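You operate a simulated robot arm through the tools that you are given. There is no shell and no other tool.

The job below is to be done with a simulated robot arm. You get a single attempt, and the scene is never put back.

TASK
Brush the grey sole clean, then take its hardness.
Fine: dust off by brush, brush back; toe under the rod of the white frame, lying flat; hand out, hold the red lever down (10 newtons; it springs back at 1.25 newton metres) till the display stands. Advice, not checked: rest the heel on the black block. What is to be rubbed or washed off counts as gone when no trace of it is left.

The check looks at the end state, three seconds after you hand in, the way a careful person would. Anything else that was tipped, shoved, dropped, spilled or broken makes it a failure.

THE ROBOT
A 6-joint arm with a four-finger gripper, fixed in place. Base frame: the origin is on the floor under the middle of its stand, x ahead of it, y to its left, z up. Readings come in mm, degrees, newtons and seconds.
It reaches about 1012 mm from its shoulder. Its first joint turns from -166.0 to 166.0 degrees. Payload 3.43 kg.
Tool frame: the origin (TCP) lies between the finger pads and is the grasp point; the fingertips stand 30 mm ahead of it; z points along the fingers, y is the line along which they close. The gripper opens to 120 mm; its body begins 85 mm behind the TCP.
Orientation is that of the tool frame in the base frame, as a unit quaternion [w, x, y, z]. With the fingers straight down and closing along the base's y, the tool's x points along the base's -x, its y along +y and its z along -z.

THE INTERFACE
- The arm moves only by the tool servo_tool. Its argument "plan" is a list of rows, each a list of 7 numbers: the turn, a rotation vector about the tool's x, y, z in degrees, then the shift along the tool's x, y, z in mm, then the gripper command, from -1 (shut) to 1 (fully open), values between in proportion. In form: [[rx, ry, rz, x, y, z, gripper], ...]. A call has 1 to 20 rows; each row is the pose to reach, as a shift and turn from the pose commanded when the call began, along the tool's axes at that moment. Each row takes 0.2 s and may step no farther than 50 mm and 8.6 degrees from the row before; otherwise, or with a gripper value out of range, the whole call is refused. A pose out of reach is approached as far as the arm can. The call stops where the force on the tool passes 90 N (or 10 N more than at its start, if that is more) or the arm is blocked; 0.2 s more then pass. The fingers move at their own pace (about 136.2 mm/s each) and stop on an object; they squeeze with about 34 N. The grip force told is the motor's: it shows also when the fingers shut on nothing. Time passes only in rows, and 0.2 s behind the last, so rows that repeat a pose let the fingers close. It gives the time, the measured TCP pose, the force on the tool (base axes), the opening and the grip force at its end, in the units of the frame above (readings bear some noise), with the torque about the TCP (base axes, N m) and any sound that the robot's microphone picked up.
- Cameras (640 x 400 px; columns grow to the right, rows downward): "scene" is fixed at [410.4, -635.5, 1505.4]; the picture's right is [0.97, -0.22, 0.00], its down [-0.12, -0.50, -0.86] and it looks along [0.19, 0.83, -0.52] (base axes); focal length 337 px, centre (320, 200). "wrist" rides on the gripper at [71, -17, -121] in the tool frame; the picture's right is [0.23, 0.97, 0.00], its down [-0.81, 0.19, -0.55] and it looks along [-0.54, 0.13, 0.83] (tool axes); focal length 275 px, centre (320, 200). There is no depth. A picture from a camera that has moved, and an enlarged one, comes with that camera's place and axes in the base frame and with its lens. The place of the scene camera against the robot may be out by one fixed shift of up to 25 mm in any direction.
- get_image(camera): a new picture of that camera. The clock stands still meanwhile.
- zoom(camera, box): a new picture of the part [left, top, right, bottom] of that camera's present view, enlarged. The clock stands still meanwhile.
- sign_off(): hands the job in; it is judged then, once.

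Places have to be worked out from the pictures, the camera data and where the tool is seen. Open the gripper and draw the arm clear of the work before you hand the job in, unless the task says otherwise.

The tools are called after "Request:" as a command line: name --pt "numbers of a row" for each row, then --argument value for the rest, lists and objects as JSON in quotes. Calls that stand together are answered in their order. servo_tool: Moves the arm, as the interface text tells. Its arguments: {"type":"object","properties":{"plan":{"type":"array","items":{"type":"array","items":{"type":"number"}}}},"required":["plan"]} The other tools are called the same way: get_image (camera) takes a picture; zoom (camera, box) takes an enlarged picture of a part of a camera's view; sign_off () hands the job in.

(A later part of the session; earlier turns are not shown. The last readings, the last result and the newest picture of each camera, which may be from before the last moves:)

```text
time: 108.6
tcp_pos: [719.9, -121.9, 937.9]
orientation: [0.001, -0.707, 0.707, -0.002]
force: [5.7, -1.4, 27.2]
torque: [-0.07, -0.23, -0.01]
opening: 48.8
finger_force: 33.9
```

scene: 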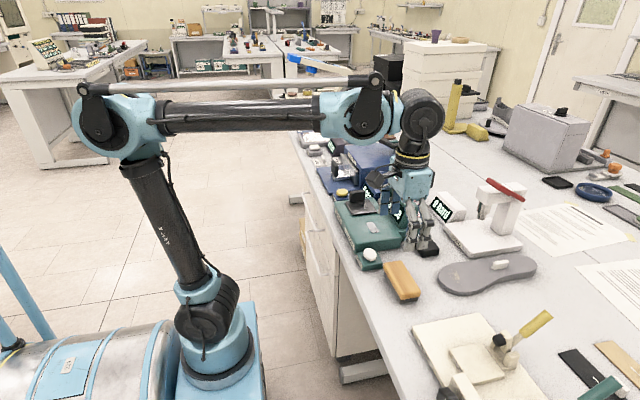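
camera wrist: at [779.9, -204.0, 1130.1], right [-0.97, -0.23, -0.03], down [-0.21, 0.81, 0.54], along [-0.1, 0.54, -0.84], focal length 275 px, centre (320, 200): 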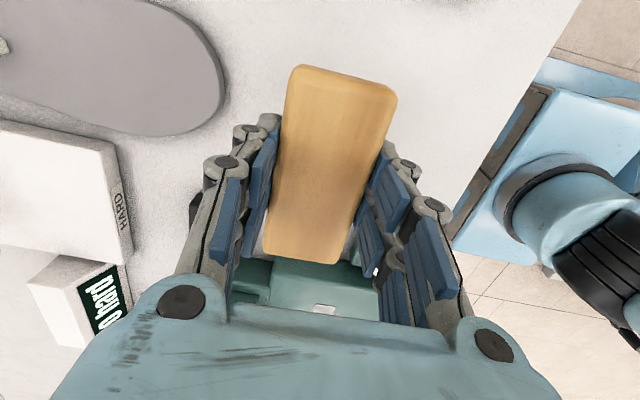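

The brush is down (27 N). I ease off 1 mm, open the fingers and rise straight up.

Request:
servo_tool --pt "0 0 0 0 0 -0.9 -1" --pt "0 0 0 0 0 -0.9 -0.1" --pt "0 0 0 0 0 -0.9 0.2" --pt "0 0 0 0 0 -0.9 0.4" --pt "0 0 0 0 0 -15 0.4" --pt "0 0 0 0 0 -50 0.4" --pt "0 0 0 0 0 -95 0.4" --pt "0 0 0 0 0 -120 0.4" --pt "0 0 0 0 0 -120 0.4"

Request:
zoom --camera "scene" --box '[320, 160, 560, 310]'

Request:
get_image --camera "wrist"

```text
time: 110.6
tcp_pos: [720.7, -121.1, 1058.9]
orientation: [-0.001, -0.707, 0.707, -0.002]
force: [0.9, 0.3, 0.7]
torque: [0.0, -0.03, -0.01]
opening: 83.9
finger_force: 0.0
```

```text
2.67 times, centred on (440, 235) of scene
camera zoom: at [410.4, -635.5, 1505.4], right [0.97, -0.22, 0.0], down [-0.12, -0.5, -0.86], along [0.19, 0.83, -0.52], focal length 899 px, centre (0, 107)
```

zoom: 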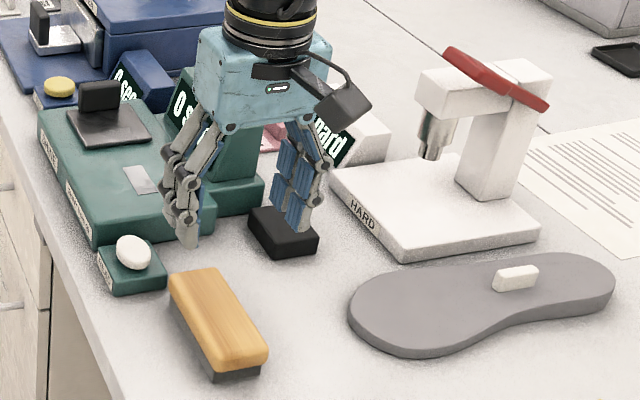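

```text
taken
camera wrist: at [738.0, -194.0, 1179.6], right [-0.97, -0.23, 0.0], down [-0.19, 0.81, 0.55], along [-0.13, 0.54, -0.83], focal length 275 px, centre (320, 200)
```

wrist: 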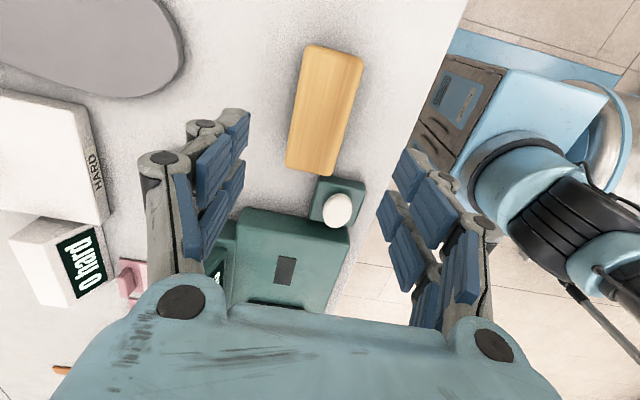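

The brush stands exactly where it was. Next the sole: I raise the hand and yaw another −90° (so the camera ends up on the far side when picking, and on the robot side when placing after a +180° turn), moving toward the tab near (998, −142).

Request:
servo_tool --pt "0 0 0 0 0 -40 0.4" --pt "0 0 -8 3 -15 -80 0.2" --pt "0 0 -16 6 -35 -100 0.0" --pt "0 0 -24 9 -60 -100 0.0" --pt "0 0 -32 12 -85 -100 0.0" --pt "0 0 -40 15 -110 -100 0.0" --pt "0 0 -48 18 -135 -100 0.0" --pt "0 0 -56 21 -160 -100 0.0" --pt "0 0 -64 22 -185 -100 0.0" --pt "0 0 -72 22 -210 -100 0.0" --pt "0 0 -80 22 -235 -100 0.0" --pt "0 0 -88 22 -250 -100 0.0" --pt "0 0 -90 22 -260 -100 0.0" --pt "0 0 -90 22 -260 -100 0.0"

Request:
get_image --camera "wrist"

Request:
get_image --camera "scene"

```text
time: 113.6
tcp_pos: [948.1, -108.5, 1158.9]
orientation: [0.007, 0.99, -0.14, 0.001]
force: [-0.6, 1.1, 0.6]
torque: [0.03, -0.02, 0.04]
opening: 59.8
finger_force: 0.1
out of reach, approached as far as the arm can: row 10, 11, 12, 13, 14
```

```text
taken
camera wrist: at [1022.2, -111.7, 1278.8], right [-0.05, -1.0, 0.01], down [-0.83, 0.05, 0.55], along [-0.55, 0.01, -0.83], focal length 275 px, centre (320, 200)
```

wrist: 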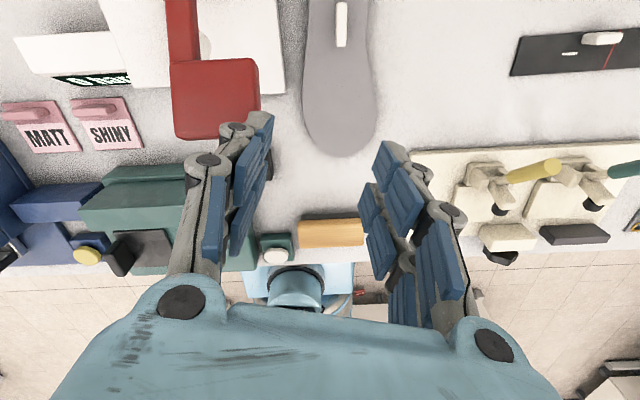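

```text
taken
```

scene: 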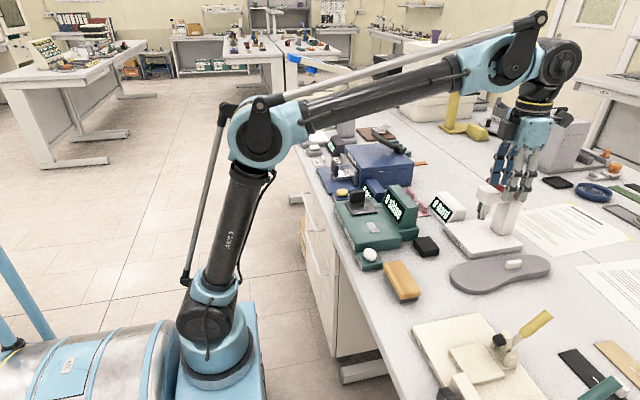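

The arm hit its reach limit at this height, with the +y fingers right above the red paddle (which I now see spans x≈960–1005, y≈−75…−25). I retreat toward −x/−y at the same height before anything else, then go lower and finish the yaw.

Request:
servo_tool --pt "0 0 0 -20.5 37 0 0" --pt "0 0 0 -28.7 81 0 0" --pt "0 0 0 -23 100 0 0" --pt "0 0 -8 -23 100 30 0" --pt "0 0 -16 -23 100 70 0" --pt "0 0 -16 -23 100 70 0" --pt "0 0 -16 -23 100 70 0"

Request:
get_image --camera "wrist"

Request:
get_image --camera "scene"

```text
time: 115.2
tcp_pos: [918.5, -56.9, 1096.3]
orientation: [0.036, 0.995, -0.095, 0.003]
force: [0.3, -0.6, -0.1]
torque: [-0.03, -0.01, 0.0]
opening: 60.2
finger_force: 0.0
out of reach, approached as far as the arm can: row 1, 2, 3, 4, 5, 6, 7
```

```text
taken
camera wrist: at [992.7, -46.3, 1217.1], right [0.04, -1.0, 0.07], down [-0.83, 0.0, 0.55], along [-0.55, -0.08, -0.83], focal length 275 px, centre (320, 200)
```

wrist: 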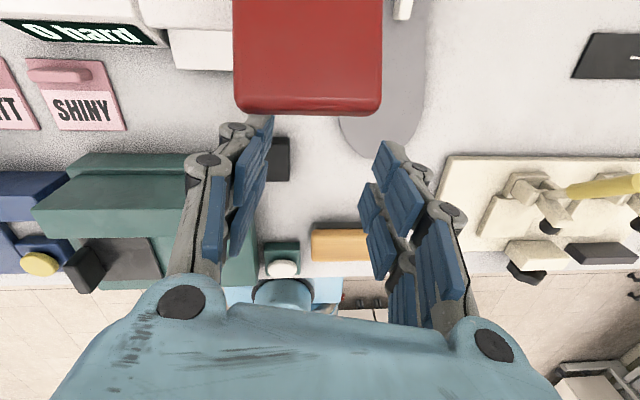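

```text
taken
```

scene: 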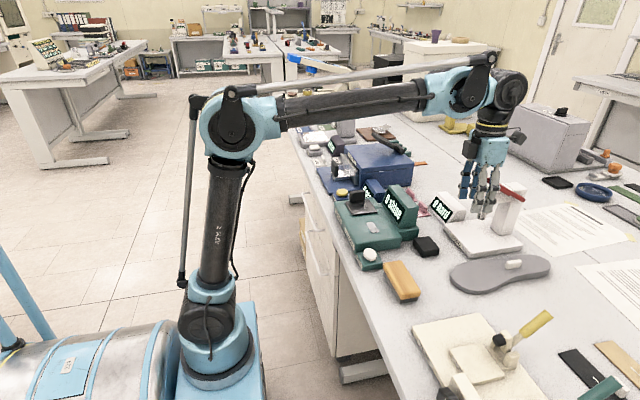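

J6 is at its limit in this turning direction, so the solver slid the hand toward +y; no contact happened (forces ~0), but I'm close to the paddle. I back straight out toward −x with only slight counter-rotation, then unwind the yaw in the other direction (+180° instead).

Request:
servo_tool --pt "0 0 0.5 -22 4 0 0" --pt "0 0 2 -64 12.5 0 0" --pt "0 0 6 -108 21 0 0" --pt "0 0 13 -136 50 2 0" --pt "0 0 21 -150 80 4 0" --pt "0 0 29 -150 100 6 0" --pt "0 0 37 -150 100 6 0" --pt "0 0 45 -150 100 6 0" --pt "0 0 53 -150 100 6 0" --pt "0 0 61 -150 100 6 0" --pt "0 0 69 -150 100 6 0" --pt "0 0 69 -150 100 6 0"

Request:
zoom --camera "scene" --box '[320, 130, 560, 310]'

```text
time: 117.8
tcp_pos: [756.7, -126.4, 1096.5]
orientation: [0.028, 0.765, -0.643, 0.022]
force: [0.8, 0.2, -0.8]
torque: [0.02, 0.02, 0.02]
opening: 59.9
finger_force: 0.1
```

```text
2.22 times, centred on (440, 220) of scene
camera zoom: at [410.4, -635.5, 1505.4], right [0.97, -0.22, 0.0], down [-0.12, -0.5, -0.86], along [0.19, 0.83, -0.52], focal length 749 px, centre (53, 156)
```

zoom: 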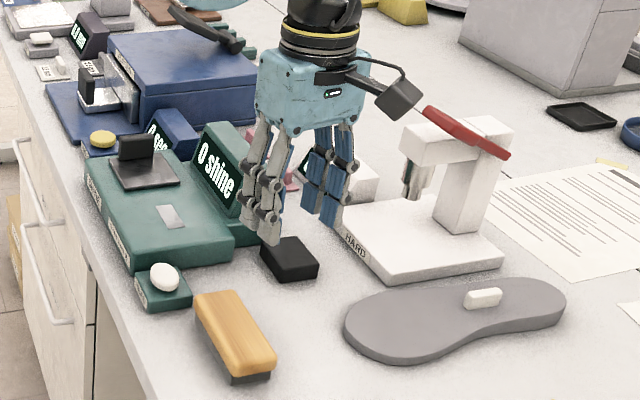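

The lever looks untouched. I remove the small 4° tilt first.

Request:
servo_tool --pt "0.84 -3.98 0 0 0 0 0" --pt "0.84 -3.98 0 0 0 0 0"

Request:
servo_tool --pt "0 0 8.4 0 0 0 0" --pt "0 0 16.8 0 0 0 0" --pt "0 0 25.2 0 0 0 0" --pt "0 0 33.6 0 0 0 0" --pt "0 0 42 0 0 0 0" --pt "0 0 50.4 0 0 0 0" --pt "0 0 58.8 0 0 0 0" --pt "0 0 67.2 0 0 0 0" --pt "0 0 75.6 0 0 0 0" --pt "0 0 84 0 0 0 0" --pt "0 0 92.4 0 0 0 0" --pt "0 0 100.8 0 0 0 0" --pt "0 0 109.2 0 0 0 0" --pt "0 0 117.6 0 0 0 0" --pt "0 0 126 0 0 0 0" --pt "0 0 134.4 0 0 0 0" --pt "0 0 142.8 0 0 0 0" --pt "0 0 150 0 0 0 0" --pt "0 0 150 0 0 0 0"

```text
time: 118.4
tcp_pos: [755.5, -126.6, 1095.9]
orientation: [0.0, 0.766, -0.643, 0.001]
force: [-0.6, -0.5, 0.3]
torque: [0.01, -0.01, 0.02]
opening: 60.2
finger_force: 0.2
```

```text
time: 122.4
tcp_pos: [755.9, -127.0, 1094.8]
orientation: [-0.001, 0.422, 0.907, 0.0]
force: [-0.2, 0.4, 0.7]
torque: [0.0, -0.02, 0.02]
opening: 59.7
finger_force: 0.1
```

Halfway. I continue the turn by 130° more while moving to an approach point at about (905, −147, 1075).

Request:
servo_tool --pt "0 0 8.2 -14 12.7 2.5 0" --pt "0 0 16.4 -28 25.5 5 0" --pt "0 0 24.6 -42 38 7.5 0" --pt "0 0 32.8 -56 51 10 0" --pt "0 0 41 -70 63.7 12.5 0" --pt "0 0 49.2 -84 76.4 15 0" --pt "0 0 57.4 -98 89 17.5 0" --pt "0 0 65.6 -112 102 20 0" --pt "0 0 73.8 -112 102 20 0" --pt "0 0 82 -112 102 20 0" --pt "0 0 90.2 -112 102 20 0" --pt "0 0 98.4 -112 102 20 0" --pt "0 0 106.6 -112 102 20 0" --pt "0 0 114.8 -112 102 20 0" --pt "0 0 123 -112 102 20 0" --pt "0 0 130 -112 102 20 0" --pt "0 0 130 -112 102 20 0"

Request:
get_image --camera "wrist"

Request:
get_image --camera "scene"

```text
time: 126.0
tcp_pos: [905.2, -145.9, 1076.0]
orientation: [0.0, 1.0, 0.0, 0.001]
force: [0.1, 0.1, 0.5]
torque: [0.0, 0.0, -0.02]
opening: 60.2
finger_force: 0.0
```

```text
taken
camera wrist: at [977.9, -130.6, 1196.6], right [0.23, -0.97, 0.0], down [-0.81, -0.19, 0.55], along [-0.54, -0.13, -0.83], focal length 275 px, centre (320, 200)
```

wrist: 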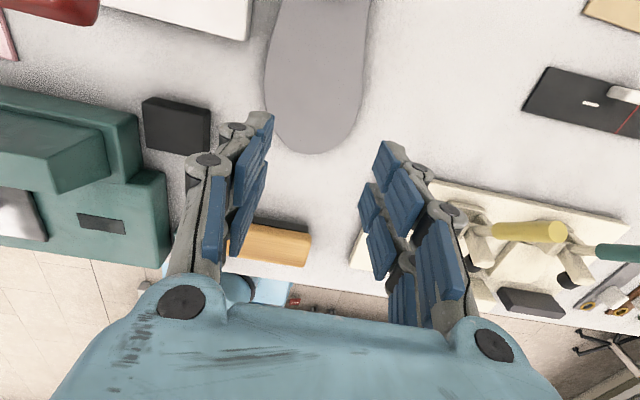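

```text
taken
```

scene: 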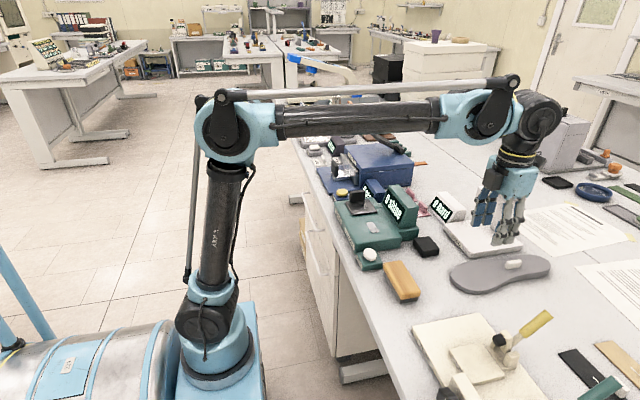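

The turn worked: tool x now points to +x. I move forward over the tab at about (985, −146) to see it from the far-side camera.

Request:
servo_tool --pt "0 0 0 30 0 5 0" --pt "0 0 0 60 0 10 0" --pt "0 0 0 85 0 20 0" --pt "0 0 0 85 0 20 0" --pt "0 0 0 85 0 20 0"

Request:
get_image --camera "wrist"

Request:
zoom --camera "scene" --box '[420, 130, 580, 310]'

```text
time: 127.2
tcp_pos: [991.9, -146.8, 1055.9]
orientation: [0.0, 1.0, 0.0, 0.001]
force: [0.0, 0.0, -0.3]
torque: [0.06, 0.03, 0.01]
opening: 60.2
finger_force: 0.1
```

```text
taken
camera wrist: at [1063.5, -130.1, 1176.9], right [0.23, -0.97, 0.0], down [-0.81, -0.19, 0.55], along [-0.54, -0.13, -0.83], focal length 275 px, centre (320, 200)
```

wrist: 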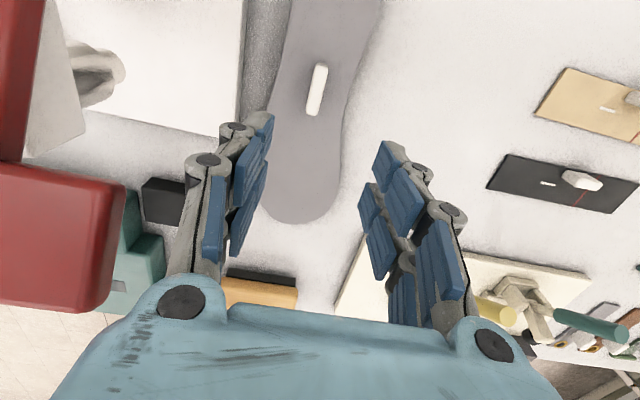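

```text
2.22 times, centred on (500, 220) of scene
camera zoom: at [410.4, -635.5, 1505.4], right [0.97, -0.22, 0.0], down [-0.12, -0.5, -0.86], along [0.19, 0.83, -0.52], focal length 749 px, centre (-80, 156)
```

zoom: 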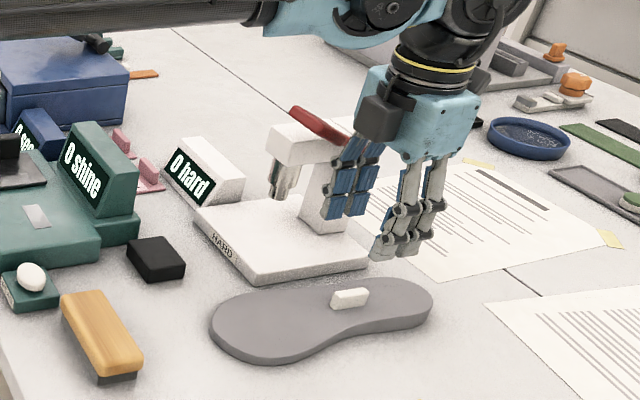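

With refined calibration: tab ≈ (1011, −140), top ≈ 930; rod ≈ (1005, −1) with its lower end at ≈973; column front at x≈1070; paddle −y end at y≈−76. I move over the tab (y −140) and descend to z≈968, watching clearance to the paddle.

Request:
servo_tool --pt "0 0 0 10 -4 0 0" --pt "0 0 0 19 -6 20 0" --pt "0 0 0 19 -6 45 0" --pt "0 0 0 19 -6 70 0" --pt "0 0 0 19 -6 88 0" --pt "0 0 0 19 -6 88 0"

Request:
get_image --camera "wrist"

Request:
zoom --camera "scene" --box '[450, 150, 570, 300]'

```text
time: 128.6
tcp_pos: [1010.9, -140.1, 967.9]
orientation: [0.0, 1.0, 0.001, 0.001]
force: [0.2, 0.0, -0.2]
torque: [0.0, 0.01, 0.02]
opening: 60.2
finger_force: 0.0
```

```text
taken
camera wrist: at [1082.3, -124.5, 1088.1], right [0.23, -0.97, 0.0], down [-0.81, -0.19, 0.55], along [-0.54, -0.13, -0.83], focal length 275 px, centre (320, 200)
```

wrist: 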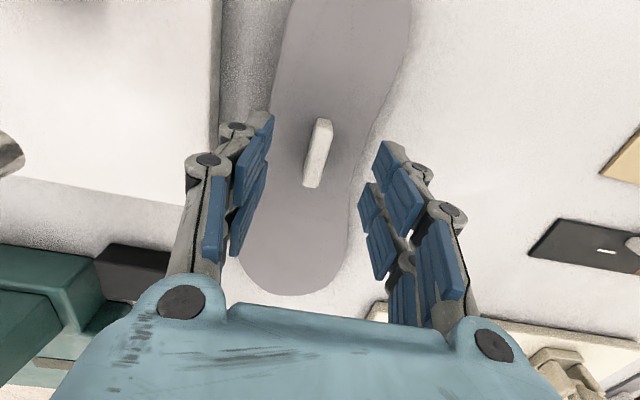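

```text
2.67 times, centred on (510, 225) of scene
camera zoom: at [410.4, -635.5, 1505.4], right [0.97, -0.22, 0.0], down [-0.12, -0.5, -0.86], along [0.19, 0.83, -0.52], focal length 899 px, centre (-187, 133)
```

zoom: 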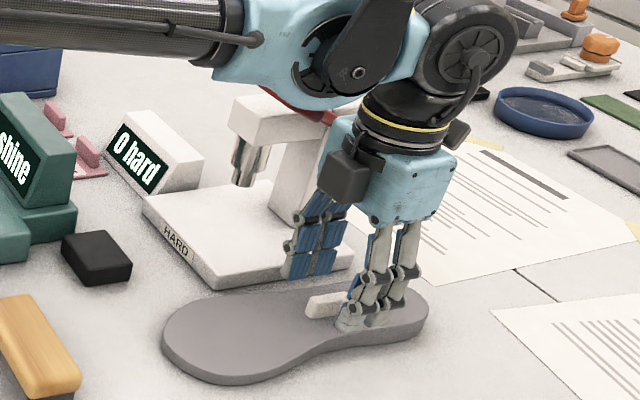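

Wrist view confirms the TCP is centred over the tab. I lower to z≈950 (tips ~4 mm above the sole) and close.

Request:
servo_tool --pt "0 0 0 0 0 9 0" --pt "0 0 0 0 0 17 0" --pt "0 0 0 0 0 17 0"

Request:
get_image --camera "wrist"

```text
time: 129.4
tcp_pos: [1011.7, -140.9, 950.8]
orientation: [0.0, 1.0, 0.001, 0.001]
force: [-1.3, 0.9, 0.7]
torque: [0.02, -0.01, -0.02]
opening: 60.0
finger_force: 0.0
```

```text
taken
camera wrist: at [1082.5, -124.3, 1071.5], right [0.23, -0.97, 0.0], down [-0.81, -0.19, 0.55], along [-0.54, -0.13, -0.83], focal length 275 px, centre (320, 200)
```

wrist: 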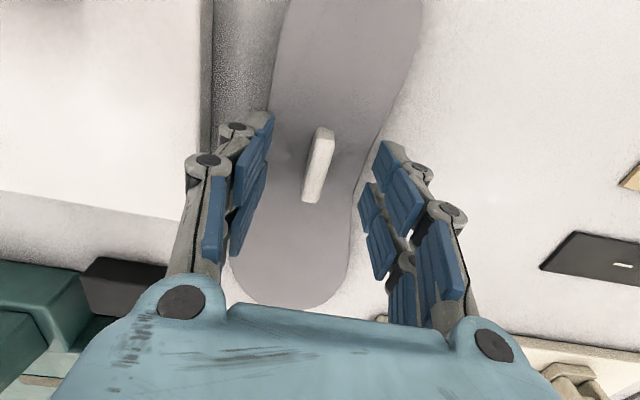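

Aligned. Closing on the tab.

Request:
servo_tool --pt "0 0 0 0 0 0 -0.3" --pt "0 0 0 0 0 0 -0.6" --pt "0 0 0 0 0 0 -0.8" --pt "0 0 0 0 0 0 -1" --pt "0 0 0 0 0 0 -1" --pt "0 0 0 0 0 0 -1"

Request:
get_image --camera "wrist"

Request:
zoom --camera "scene" --box '[450, 180, 570, 300]'

```text
time: 130.8
tcp_pos: [1011.7, -140.1, 951.5]
orientation: [0.0, 1.0, 0.001, 0.0]
force: [-0.1, 0.2, 0.5]
torque: [0.01, -0.09, -0.02]
opening: 10.9
finger_force: 34.3
```

```text
taken
camera wrist: at [1082.5, -124.3, 1071.5], right [0.23, -0.97, 0.0], down [-0.81, -0.19, 0.55], along [-0.54, -0.13, -0.83], focal length 275 px, centre (320, 200)
```

wrist: 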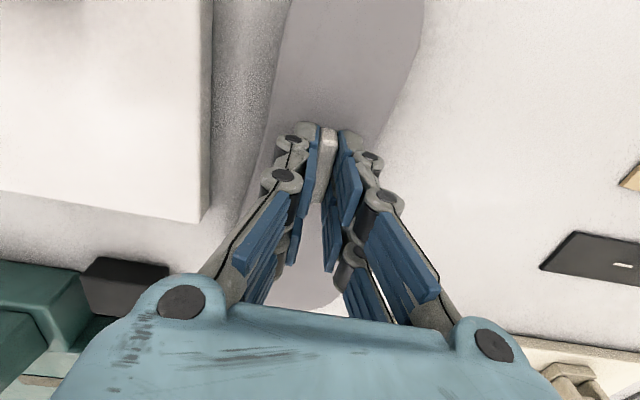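

```text
3.33 times, centred on (510, 240) of scene
camera zoom: at [410.4, -635.5, 1505.4], right [0.97, -0.22, 0.0], down [-0.12, -0.5, -0.86], along [0.19, 0.83, -0.52], focal length 1124 px, centre (-313, 67)
```

zoom: 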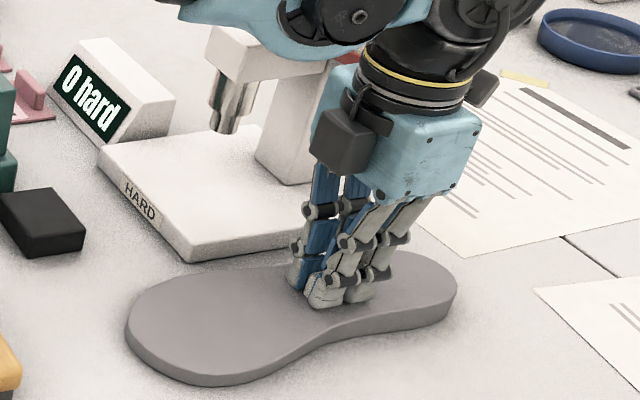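

The tab is gripped (10.9 mm). I lift 25 mm and check weight and tilt.

Request:
servo_tool --pt "0 0 0 0 0 -5 -1" --pt "0 0 0 0 0 -12 -1" --pt "0 0 0 0 0 -20 -1" --pt "0 0 0 0 0 -25 -1" --pt "0 0 0 0 0 -25 -1"

Request:
zoom --camera "scene" --box '[440, 170, 570, 310]'

Request:
get_image --camera "wrist"

```text
time: 132.0
tcp_pos: [1010.1, -140.6, 977.1]
orientation: [0.0, 1.0, 0.001, 0.001]
force: [0.0, 0.2, -1.9]
torque: [-0.03, -0.03, 0.0]
opening: 10.6
finger_force: 33.9
```

```text
2.86 times, centred on (505, 240) of scene
camera zoom: at [410.4, -635.5, 1505.4], right [0.97, -0.22, 0.0], down [-0.12, -0.5, -0.86], along [0.19, 0.83, -0.52], focal length 963 px, centre (-209, 86)
```

zoom: 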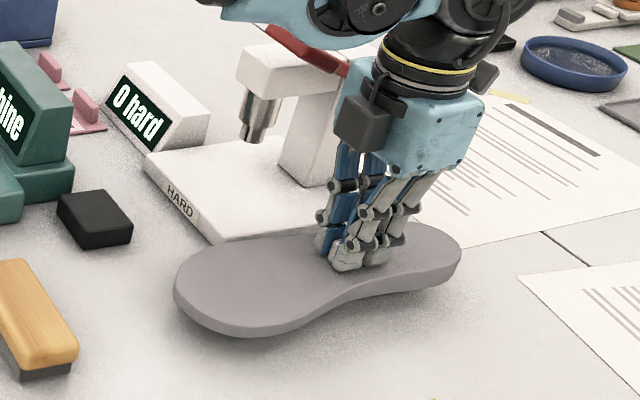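

```text
taken
camera wrist: at [1081.9, -124.2, 1096.7], right [0.23, -0.97, 0.0], down [-0.81, -0.19, 0.55], along [-0.54, -0.13, -0.83], focal length 275 px, centre (320, 200)
```

wrist: 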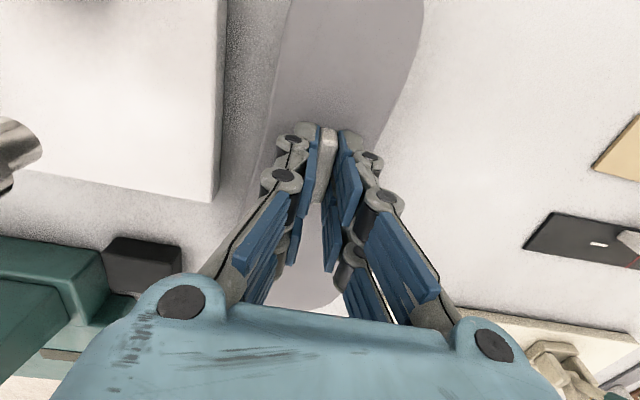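

The sole hangs level (≈2 N). I carry it back at low height past the frame, then up to an open area at about (770, −160, 1090) for the half turn.

Request:
servo_tool --pt "0 0 0 0 5 -20 -1" --pt "0 0 0 -25 12 -25 -1" --pt "0 0 0 -60 20 -30 -1" --pt "0 0 0 -100 20 -40 -1" --pt "0 0 0 -140 20 -60 -1" --pt "0 0 0 -175 20 -85 -1" --pt "0 0 0 -210 20 -105 -1" --pt "0 0 0 -235 20 -113 -1" --pt "0 0 0 -241 20 -113 -1" --pt "0 0 0 -241 20 -113 -1"

Request:
get_image --camera "scene"

```text
time: 134.2
tcp_pos: [769.2, -160.5, 1088.5]
orientation: [-0.001, 1.0, 0.001, 0.001]
force: [0.9, -0.8, -1.5]
torque: [0.0, -0.02, 0.02]
opening: 10.4
finger_force: 33.9
```

```text
taken
```

scene: 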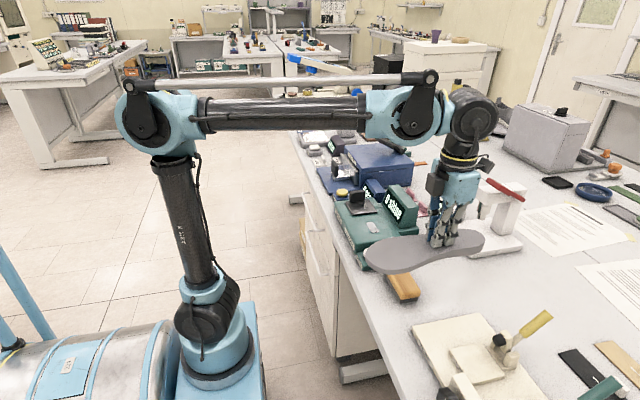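

Now the half turn, first 90° (unwinding J6).

Request:
servo_tool --pt "0 0 -3 0 0 0 -1" --pt "0 0 -9 0 0 0 -1" --pt "0 0 -16 0 0 0 -1" --pt "0 0 -23 0 0 0 -1" --pt "0 0 -30 0 0 0 -1" --pt "0 0 -37 0 0 0 -1" --pt "0 0 -44 0 0 0 -1" --pt "0 0 -51 0 0 0 -1" --pt "0 0 -58 0 0 0 -1" --pt "0 0 -65 0 0 0 -1" --pt "0 0 -72 0 0 0 -1" --pt "0 0 -79 0 0 0 -1" --pt "0 0 -85 0 0 0 -1" --pt "0 0 -89 0 0 0 -1" --pt "0 0 -90 0 0 0 -1"

Request:
servo_tool --pt "0 0 -3 0 0 0 -1" --pt "0 0 -9 0 0 0 -1" --pt "0 0 -16 0 0 0 -1" --pt "0 0 -23 0 0 0 -1" --pt "0 0 -30 0 0 0 -1" --pt "0 0 -37 0 0 0 -1" --pt "0 0 -44 0 0 0 -1" --pt "0 0 -51 0 0 0 -1" --pt "0 0 -58 0 0 0 -1" --pt "0 0 -65 0 0 0 -1" --pt "0 0 -72 0 0 0 -1" --pt "0 0 -79 0 0 0 -1" --pt "0 0 -85 0 0 0 -1" --pt "0 0 -89 0 0 0 -1" --pt "0 0 -90 0 0 0 -1" --pt "0 0 -90 0 0 0 -1"

Request:
get_image --camera "scene"

Request:
get_image --camera "wrist"

```text
time: 137.4
tcp_pos: [769.0, -161.5, 1087.4]
orientation: [0.001, 0.706, 0.708, 0.001]
force: [-0.4, -1.3, -1.7]
torque: [0.04, 0.02, 0.02]
opening: 10.5
finger_force: 34.3
```

```text
time: 140.8
tcp_pos: [769.6, -161.5, 1088.9]
orientation: [0.002, -0.001, 1.0, 0.0]
force: [0.3, -0.1, -1.9]
torque: [0.02, 0.01, -0.01]
opening: 10.6
finger_force: 34.3
```

```text
taken
```

scene: 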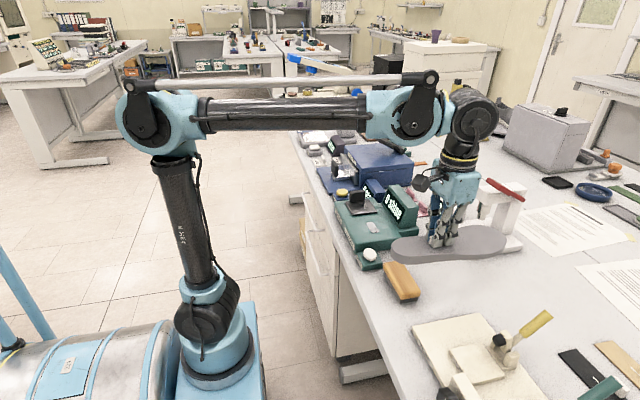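

```text
taken
camera wrist: at [698.5, -178.3, 1209.0], right [-0.23, 0.97, 0.0], down [0.81, 0.19, 0.55], along [0.54, 0.13, -0.83], focal length 275 px, centre (320, 200)
```

wrist: 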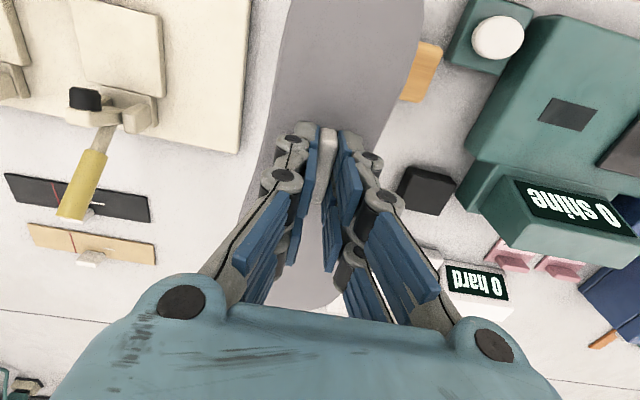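

The toe now points to +x. I zoom in to see how the sole hangs and where its toe centre lies relative to the tool.

Request:
zoom --camera "scene" --box '[370, 160, 530, 290]'

Request:
zoom --camera "wrist" --box '[220, 0, 460, 330]'

```text
3.08 times, centred on (450, 225) of scene
camera zoom: at [410.4, -635.5, 1505.4], right [0.97, -0.22, 0.0], down [-0.12, -0.5, -0.86], along [0.19, 0.83, -0.52], focal length 1037 px, centre (-80, 123)
```

zoom: 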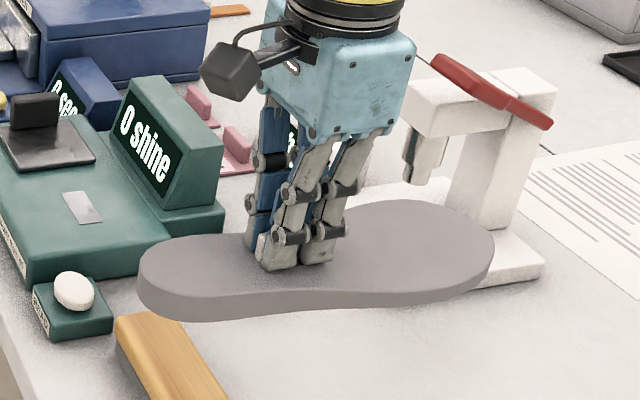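

```text
1.21 times, centred on (340, 165) of wrist
camera zoom: at [698.5, -178.3, 1209.0], right [-0.23, 0.97, 0.0], down [0.81, 0.19, 0.55], along [0.54, 0.13, -0.83], focal length 334 px, centre (296, 242)
```

zoom: 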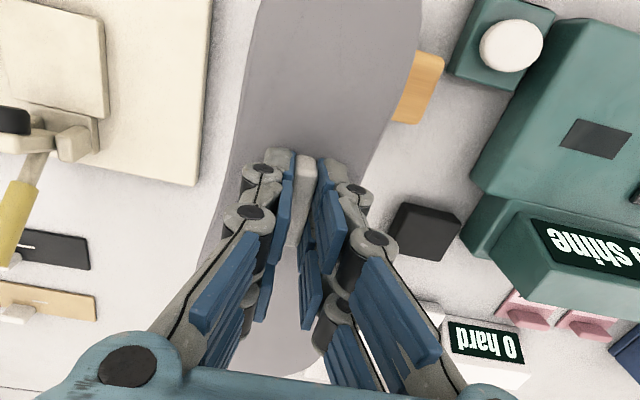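

The toe centre lies within a few mm of the tab's line. Plan: bring the sole to y≈−60, lower partly, go forward at y≈−60 (clear of the shine device and READ box), then slide sideways under the rod. First the sideways move and partial lowering.

Request:
servo_tool --pt "0 0 0 0 15 0 -1" --pt "0 0 0 0 40 0 -1" --pt "0 0 0 0 70 0 -1" --pt "0 0 0 0 95 10 -1" --pt "0 0 0 0 101 30 -1" --pt "0 0 0 0 101 55 -1" --pt "0 0 0 0 101 70 -1" --pt "0 0 0 0 101 70 -1"

Request:
zoom --camera "scene" --box '[350, 140, 550, 290]'

Request:
get_image --camera "wrist"

```text
time: 142.6
tcp_pos: [769.4, -59.4, 1016.7]
orientation: [0.001, -0.001, 1.0, 0.0]
force: [0.4, 0.3, -1.6]
torque: [0.03, 0.04, -0.01]
opening: 10.9
finger_force: 34.3
```

```text
2.67 times, centred on (450, 215) of scene
camera zoom: at [410.4, -635.5, 1505.4], right [0.97, -0.22, 0.0], down [-0.12, -0.5, -0.86], along [0.19, 0.83, -0.52], focal length 899 px, centre (-27, 160)
```

zoom: 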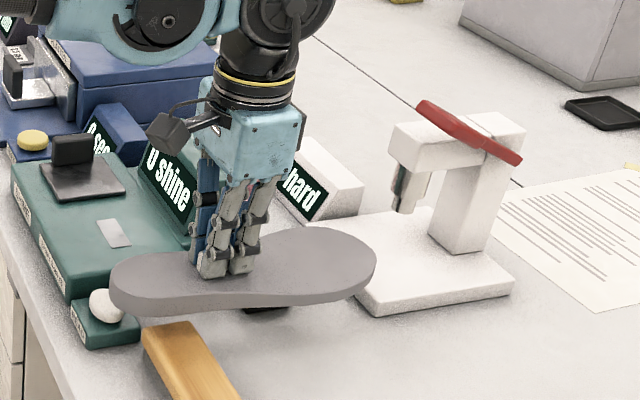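

```text
taken
camera wrist: at [698.2, -77.3, 1138.8], right [-0.23, 0.97, 0.0], down [0.81, 0.19, 0.55], along [0.54, 0.13, -0.83], focal length 275 px, centre (320, 200)
```

wrist: 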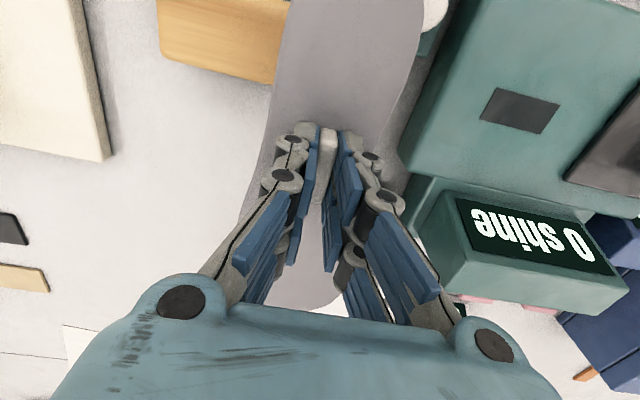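

Clear everywhere. Now forward at y≈−60 to x≈835 while lowering to ≈985.

Request:
servo_tool --pt "0 0 0 -15 0 0 -1" --pt "0 0 0 -40 0 0 -1" --pt "0 0 0 -60 0 8 -1" --pt "0 0 0 -66 0 20 -1" --pt "0 0 0 -66 0 30 -1" --pt "0 0 0 -66 0 32 -1" --pt "0 0 0 -66 0 32 -1"

Request:
zoom --camera "scene" --box '[370, 150, 550, 290]'

Request:
get_image --camera "wrist"

```text
time: 144.2
tcp_pos: [834.7, -58.9, 986.6]
orientation: [0.001, -0.001, 1.0, 0.0]
force: [8.2, 2.3, 18.3]
torque: [-0.13, 1.58, -0.1]
opening: 10.7
finger_force: 34.0
```

```text
2.86 times, centred on (460, 220) of scene
camera zoom: at [410.4, -635.5, 1505.4], right [0.97, -0.22, 0.0], down [-0.12, -0.5, -0.86], along [0.19, 0.83, -0.52], focal length 963 px, centre (-80, 143)
```

zoom: 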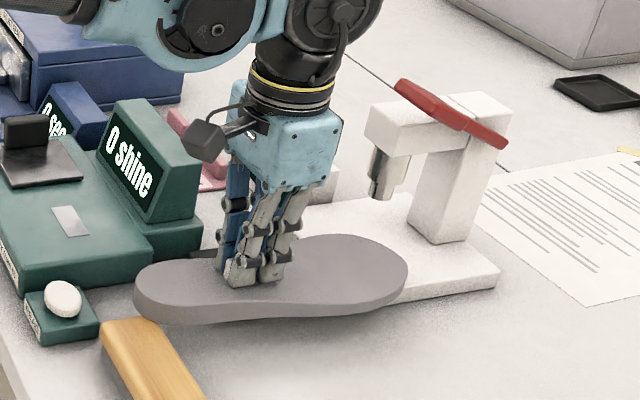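

```text
taken
camera wrist: at [764.5, -77.0, 1107.6], right [-0.23, 0.97, 0.0], down [0.81, 0.19, 0.55], along [0.54, 0.13, -0.83], focal length 275 px, centre (320, 200)
```

wrist: 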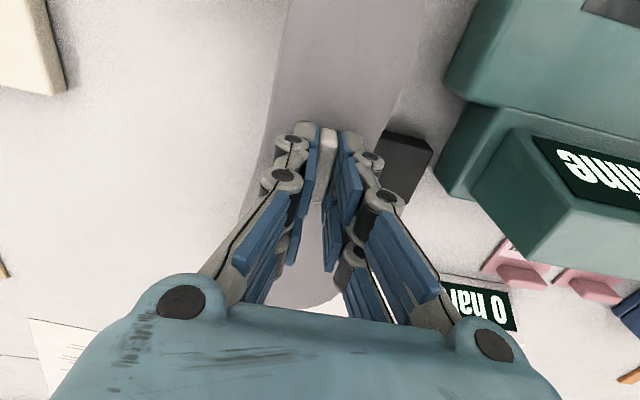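

There is contact (18 N up, ~110 mm behind the TCP): the heel is touching the brush's end. I lift straight up at once and look.

Request:
servo_tool --pt "0 0 0 0 0 -8 -1" --pt "0 0 0 0 0 -18 -1" --pt "0 0 0 0 0 -18 -1"

Request:
zoom --camera "scene" --box '[350, 170, 510, 310]'

```text
time: 145.0
tcp_pos: [836.3, -58.7, 1004.3]
orientation: [0.001, -0.001, 1.0, 0.0]
force: [0.1, 0.3, -1.8]
torque: [0.0, 0.03, -0.01]
opening: 10.7
finger_force: 33.5
```

```text
2.86 times, centred on (430, 240) of scene
camera zoom: at [410.4, -635.5, 1505.4], right [0.97, -0.22, 0.0], down [-0.12, -0.5, -0.86], along [0.19, 0.83, -0.52], focal length 963 px, centre (6, 86)
```

zoom: 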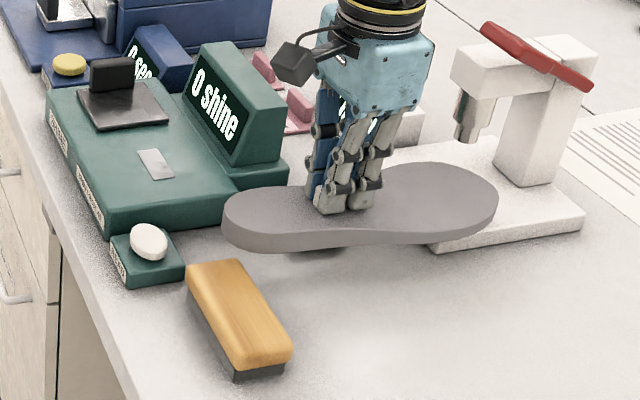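

The brush hasn't moved. I go forward at this height to x≈866 (heel past the brush), then lower to ≈983.

Request:
servo_tool --pt "0 0 0 -10 0 0 -1" --pt "0 0 0 -24 0 0 -1" --pt "0 0 0 -31 0 0 -1" --pt "0 0 0 -31 0 10 -1" --pt "0 0 0 -31 0 20 -1" --pt "0 0 0 -31 0 20 -1"

Request:
zoom --camera "scene" --box '[390, 170, 550, 290]'

Request:
get_image --camera "wrist"

```text
time: 146.4
tcp_pos: [866.4, -59.4, 984.1]
orientation: [0.001, -0.001, 1.0, 0.0]
force: [0.4, 0.7, -1.6]
torque: [0.07, 0.01, -0.01]
opening: 10.5
finger_force: 34.6
```

```text
3.33 times, centred on (470, 230) of scene
camera zoom: at [410.4, -635.5, 1505.4], right [0.97, -0.22, 0.0], down [-0.12, -0.5, -0.86], along [0.19, 0.83, -0.52], focal length 1124 px, centre (-180, 100)
```

zoom: 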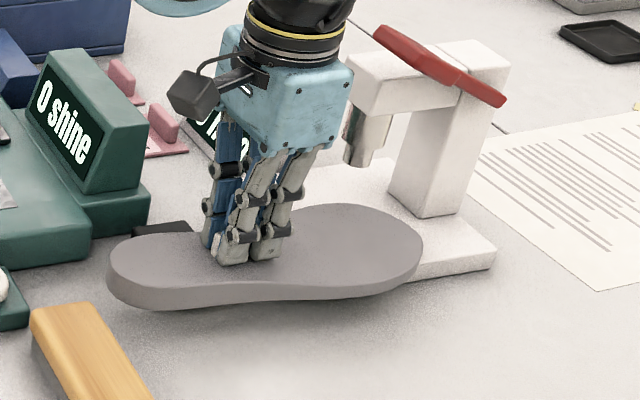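

```text
taken
camera wrist: at [795.5, -77.5, 1105.2], right [-0.23, 0.97, 0.0], down [0.81, 0.19, 0.55], along [0.54, 0.13, -0.83], focal length 275 px, centre (320, 200)
```

wrist: 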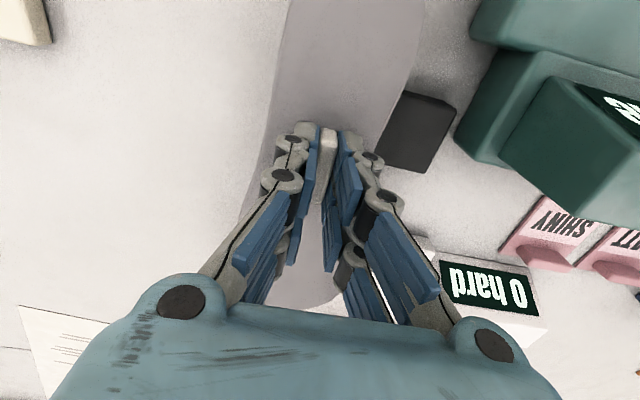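

Free again (no contact). I move forward to x≈888 and sideways halfway to y≈−33, then check.

Request:
servo_tool --pt "0 0 0 -10 0 0 -1" --pt "0 0 0 -22 0 0 -1" --pt "0 0 0 -22 10 0 -1" --pt "0 0 0 -22 26 0 -1" --pt "0 0 0 -22 26 0 -1"

Request:
zoom --camera "scene" --box '[390, 170, 550, 290]'

Request:
get_image --camera "wrist"

```text
time: 147.6
tcp_pos: [888.9, -33.6, 985.3]
orientation: [0.001, -0.001, 1.0, 0.0]
force: [-0.1, 0.4, -1.8]
torque: [-0.02, 0.04, 0.03]
opening: 10.5
finger_force: 34.1
```

```text
3.33 times, centred on (470, 230) of scene
camera zoom: at [410.4, -635.5, 1505.4], right [0.97, -0.22, 0.0], down [-0.12, -0.5, -0.86], along [0.19, 0.83, -0.52], focal length 1124 px, centre (-180, 100)
```

zoom: 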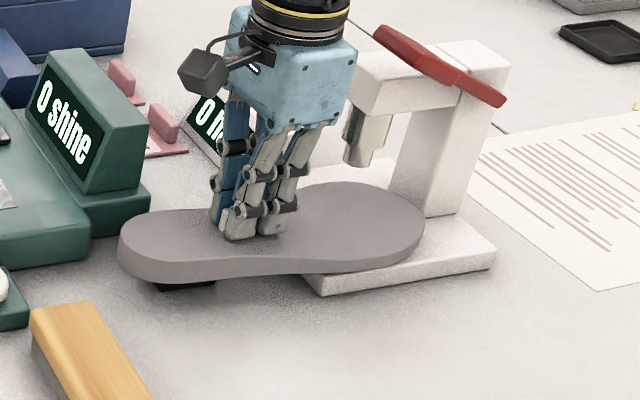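

```text
taken
camera wrist: at [817.7, -50.9, 1104.9], right [-0.23, 0.97, 0.0], down [0.81, 0.19, 0.55], along [0.54, 0.13, -0.83], focal length 275 px, centre (320, 200)
```

wrist: 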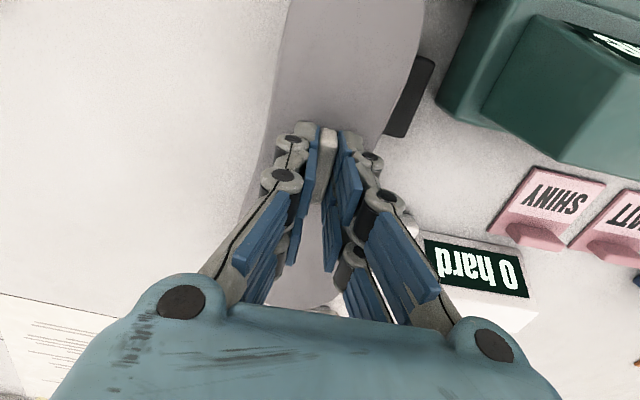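

Good clearance. I slide the rest of the way to y≈−6 so the toe goes under the rod.

Request:
servo_tool --pt "0 0 0 0 9 0 -1" --pt "0 0 0 0 20 0 -1" --pt "0 0 0 0 28 0 -1" --pt "0 0 0 0 28 0 -1"

Request:
zoom --camera "scene" --box '[410, 170, 550, 275]'

Request:
get_image --camera "wrist"

```text
time: 148.6
tcp_pos: [889.2, -6.1, 983.7]
orientation: [0.0, -0.001, 1.0, 0.0]
force: [1.0, -0.3, -1.0]
torque: [0.0, 0.06, 0.02]
opening: 10.6
finger_force: 33.8
```

```text
3.81 times, centred on (480, 222) of scene
camera zoom: at [410.4, -635.5, 1505.4], right [0.97, -0.22, 0.0], down [-0.12, -0.5, -0.86], along [0.19, 0.83, -0.52], focal length 1284 px, centre (-290, 114)
```

zoom: 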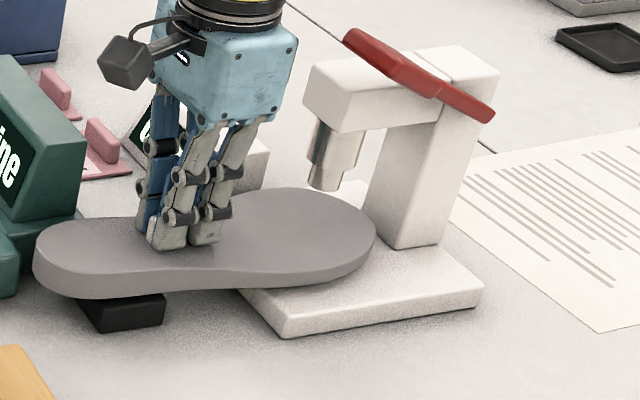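

```text
taken
camera wrist: at [817.7, -23.2, 1104.3], right [-0.23, 0.97, 0.0], down [0.81, 0.19, 0.55], along [0.54, 0.13, -0.83], focal length 275 px, centre (320, 200)
```

wrist: 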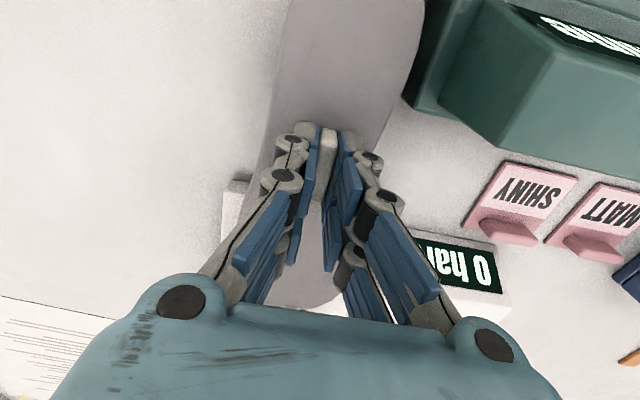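

The toe is under the rod (rod ≈35 mm behind the tip), the heel over the block. I nudge 6 mm forward and 4 mm toward −y for clearance from the shine device, then lower to ~972.

Request:
servo_tool --pt "0 0 0 -3 -2 0 -1" --pt "0 0 0 -6 -4 0 -1" --pt "0 0 0 -6 -4 5 -1" --pt "0 0 0 -6 -4 11 -1" --pt "0 0 0 -6 -4 11 -1"

Request:
zoom --camera "scene" --box '[410, 170, 550, 275]'

```text
time: 149.8
tcp_pos: [894.3, -9.4, 974.0]
orientation: [0.0, 0.0, 1.0, 0.0]
force: [6.2, 1.0, 26.3]
torque: [-0.01, 0.05, -0.04]
opening: 10.6
finger_force: 34.5
```

```text
3.81 times, centred on (480, 222) of scene
camera zoom: at [410.4, -635.5, 1505.4], right [0.97, -0.22, 0.0], down [-0.12, -0.5, -0.86], along [0.19, 0.83, -0.52], focal length 1284 px, centre (-290, 114)
```

zoom: 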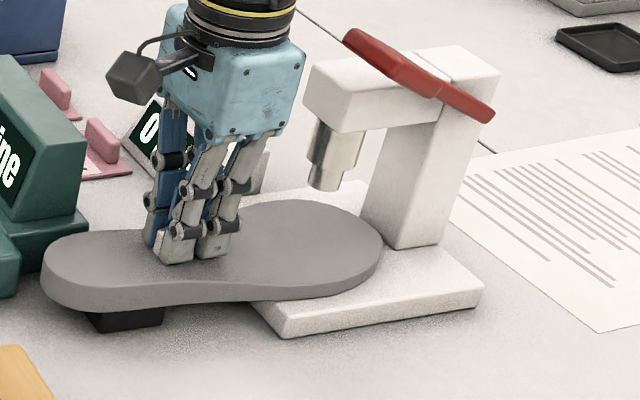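

Touch-down: 26 N with almost no torque, so plate and block share the load. I ease off about 1 mm and check before releasing.

Request:
servo_tool --pt "0 0 0 0 0 -0.7 -1" --pt "0 0 0 0 0 -1.2 -1"

Request:
zoom --camera "scene" --box '[410, 210, 520, 270]'

```text
time: 150.4
tcp_pos: [893.8, -9.8, 973.8]
orientation: [0.001, -0.001, 1.0, 0.001]
force: [0.5, -0.1, 6.9]
torque: [-0.02, 0.21, -0.01]
opening: 10.6
finger_force: 34.3
```

```text
5.82 times, centred on (465, 240) of scene
camera zoom: at [410.4, -635.5, 1505.4], right [0.97, -0.22, 0.0], down [-0.12, -0.5, -0.86], along [0.19, 0.83, -0.52], focal length 1962 px, centre (-524, -33)
```

zoom: 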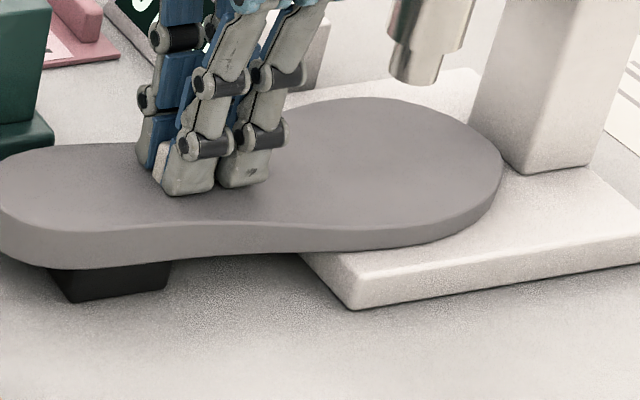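

The sole rests on both supports. I open the fingers slowly and rise straight up.

Request:
servo_tool --pt "0 0 0 0 0 0 -0.75" --pt "0 0 0 0 0 0 -0.5" --pt "0 0 0 0 0 0 -0.3" --pt "0 0 0 0 0 0 -0.3" --pt "0 0 0 0 0 -10 -0.3" --pt "0 0 0 0 0 -30 -0.3" --pt "0 0 0 0 0 -65 -0.3" --pt "0 0 0 20 0 -100 -0.3" --pt "0 0 0 50 0 -130 -0.3" --pt "0 0 0 80 0 -150 -0.3" --pt "0 0 0 80 0 -150 -0.3"

Request:
zoom --camera "scene" --box '[380, 150, 550, 280]'

Request:
get_image --camera "wrist"

```text
time: 152.8
tcp_pos: [814.3, -8.7, 1124.9]
orientation: [0.001, -0.001, 1.0, -0.001]
force: [0.9, 0.4, -0.2]
torque: [0.0, 0.01, -0.01]
opening: 41.8
finger_force: 0.1
```

```text
3.08 times, centred on (465, 215) of scene
camera zoom: at [410.4, -635.5, 1505.4], right [0.97, -0.22, 0.0], down [-0.12, -0.5, -0.86], along [0.19, 0.83, -0.52], focal length 1037 px, centre (-126, 154)
```

zoom: 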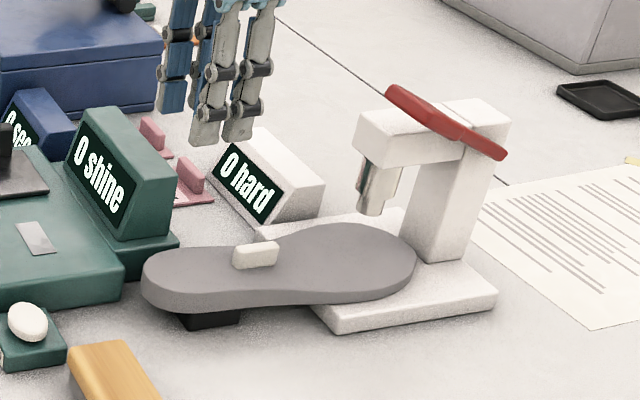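

```text
taken
camera wrist: at [743.6, -27.7, 1245.6], right [-0.23, 0.97, 0.0], down [0.81, 0.19, 0.55], along [0.54, 0.13, -0.83], focal length 275 px, centre (320, 200)
```

wrist: 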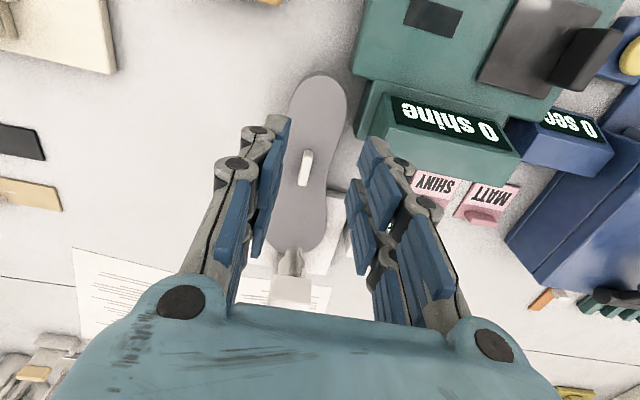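

The sole lies flat, toe under the rod. Let me verify with enlarged views.

Request:
zoom --camera "wrist" --box '[230, 60, 380, 310]'

Request:
zoom --camera "scene" --box '[410, 200, 520, 265]'

```text
1.60 times, centred on (305, 185) of wrist
camera zoom: at [743.6, -27.7, 1245.6], right [-0.23, 0.97, 0.0], down [0.81, 0.19, 0.55], along [0.54, 0.13, -0.83], focal length 440 px, centre (344, 224)
```

zoom: 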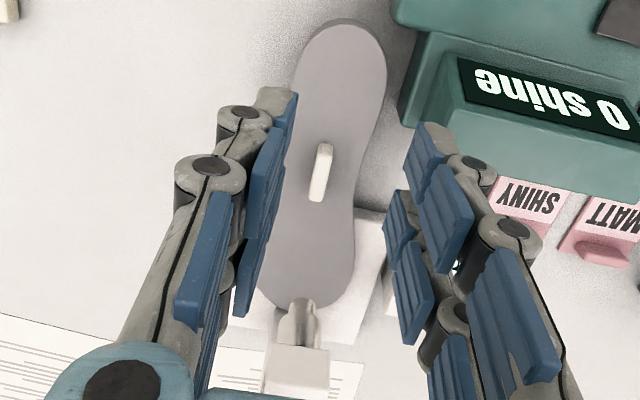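

```text
5.82 times, centred on (465, 232) of scene
camera zoom: at [410.4, -635.5, 1505.4], right [0.97, -0.22, 0.0], down [-0.12, -0.5, -0.86], along [0.19, 0.83, -0.52], focal length 1962 px, centre (-524, 11)
```

zoom: 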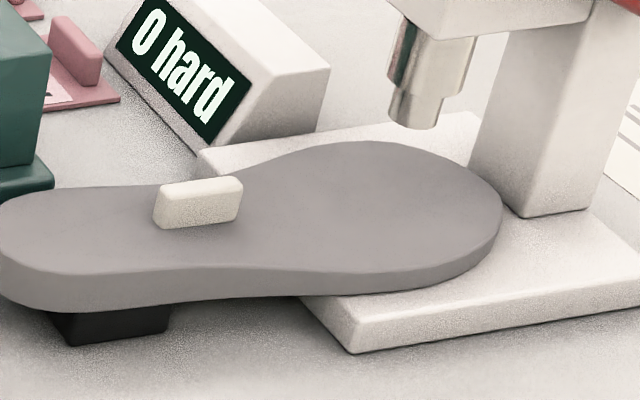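

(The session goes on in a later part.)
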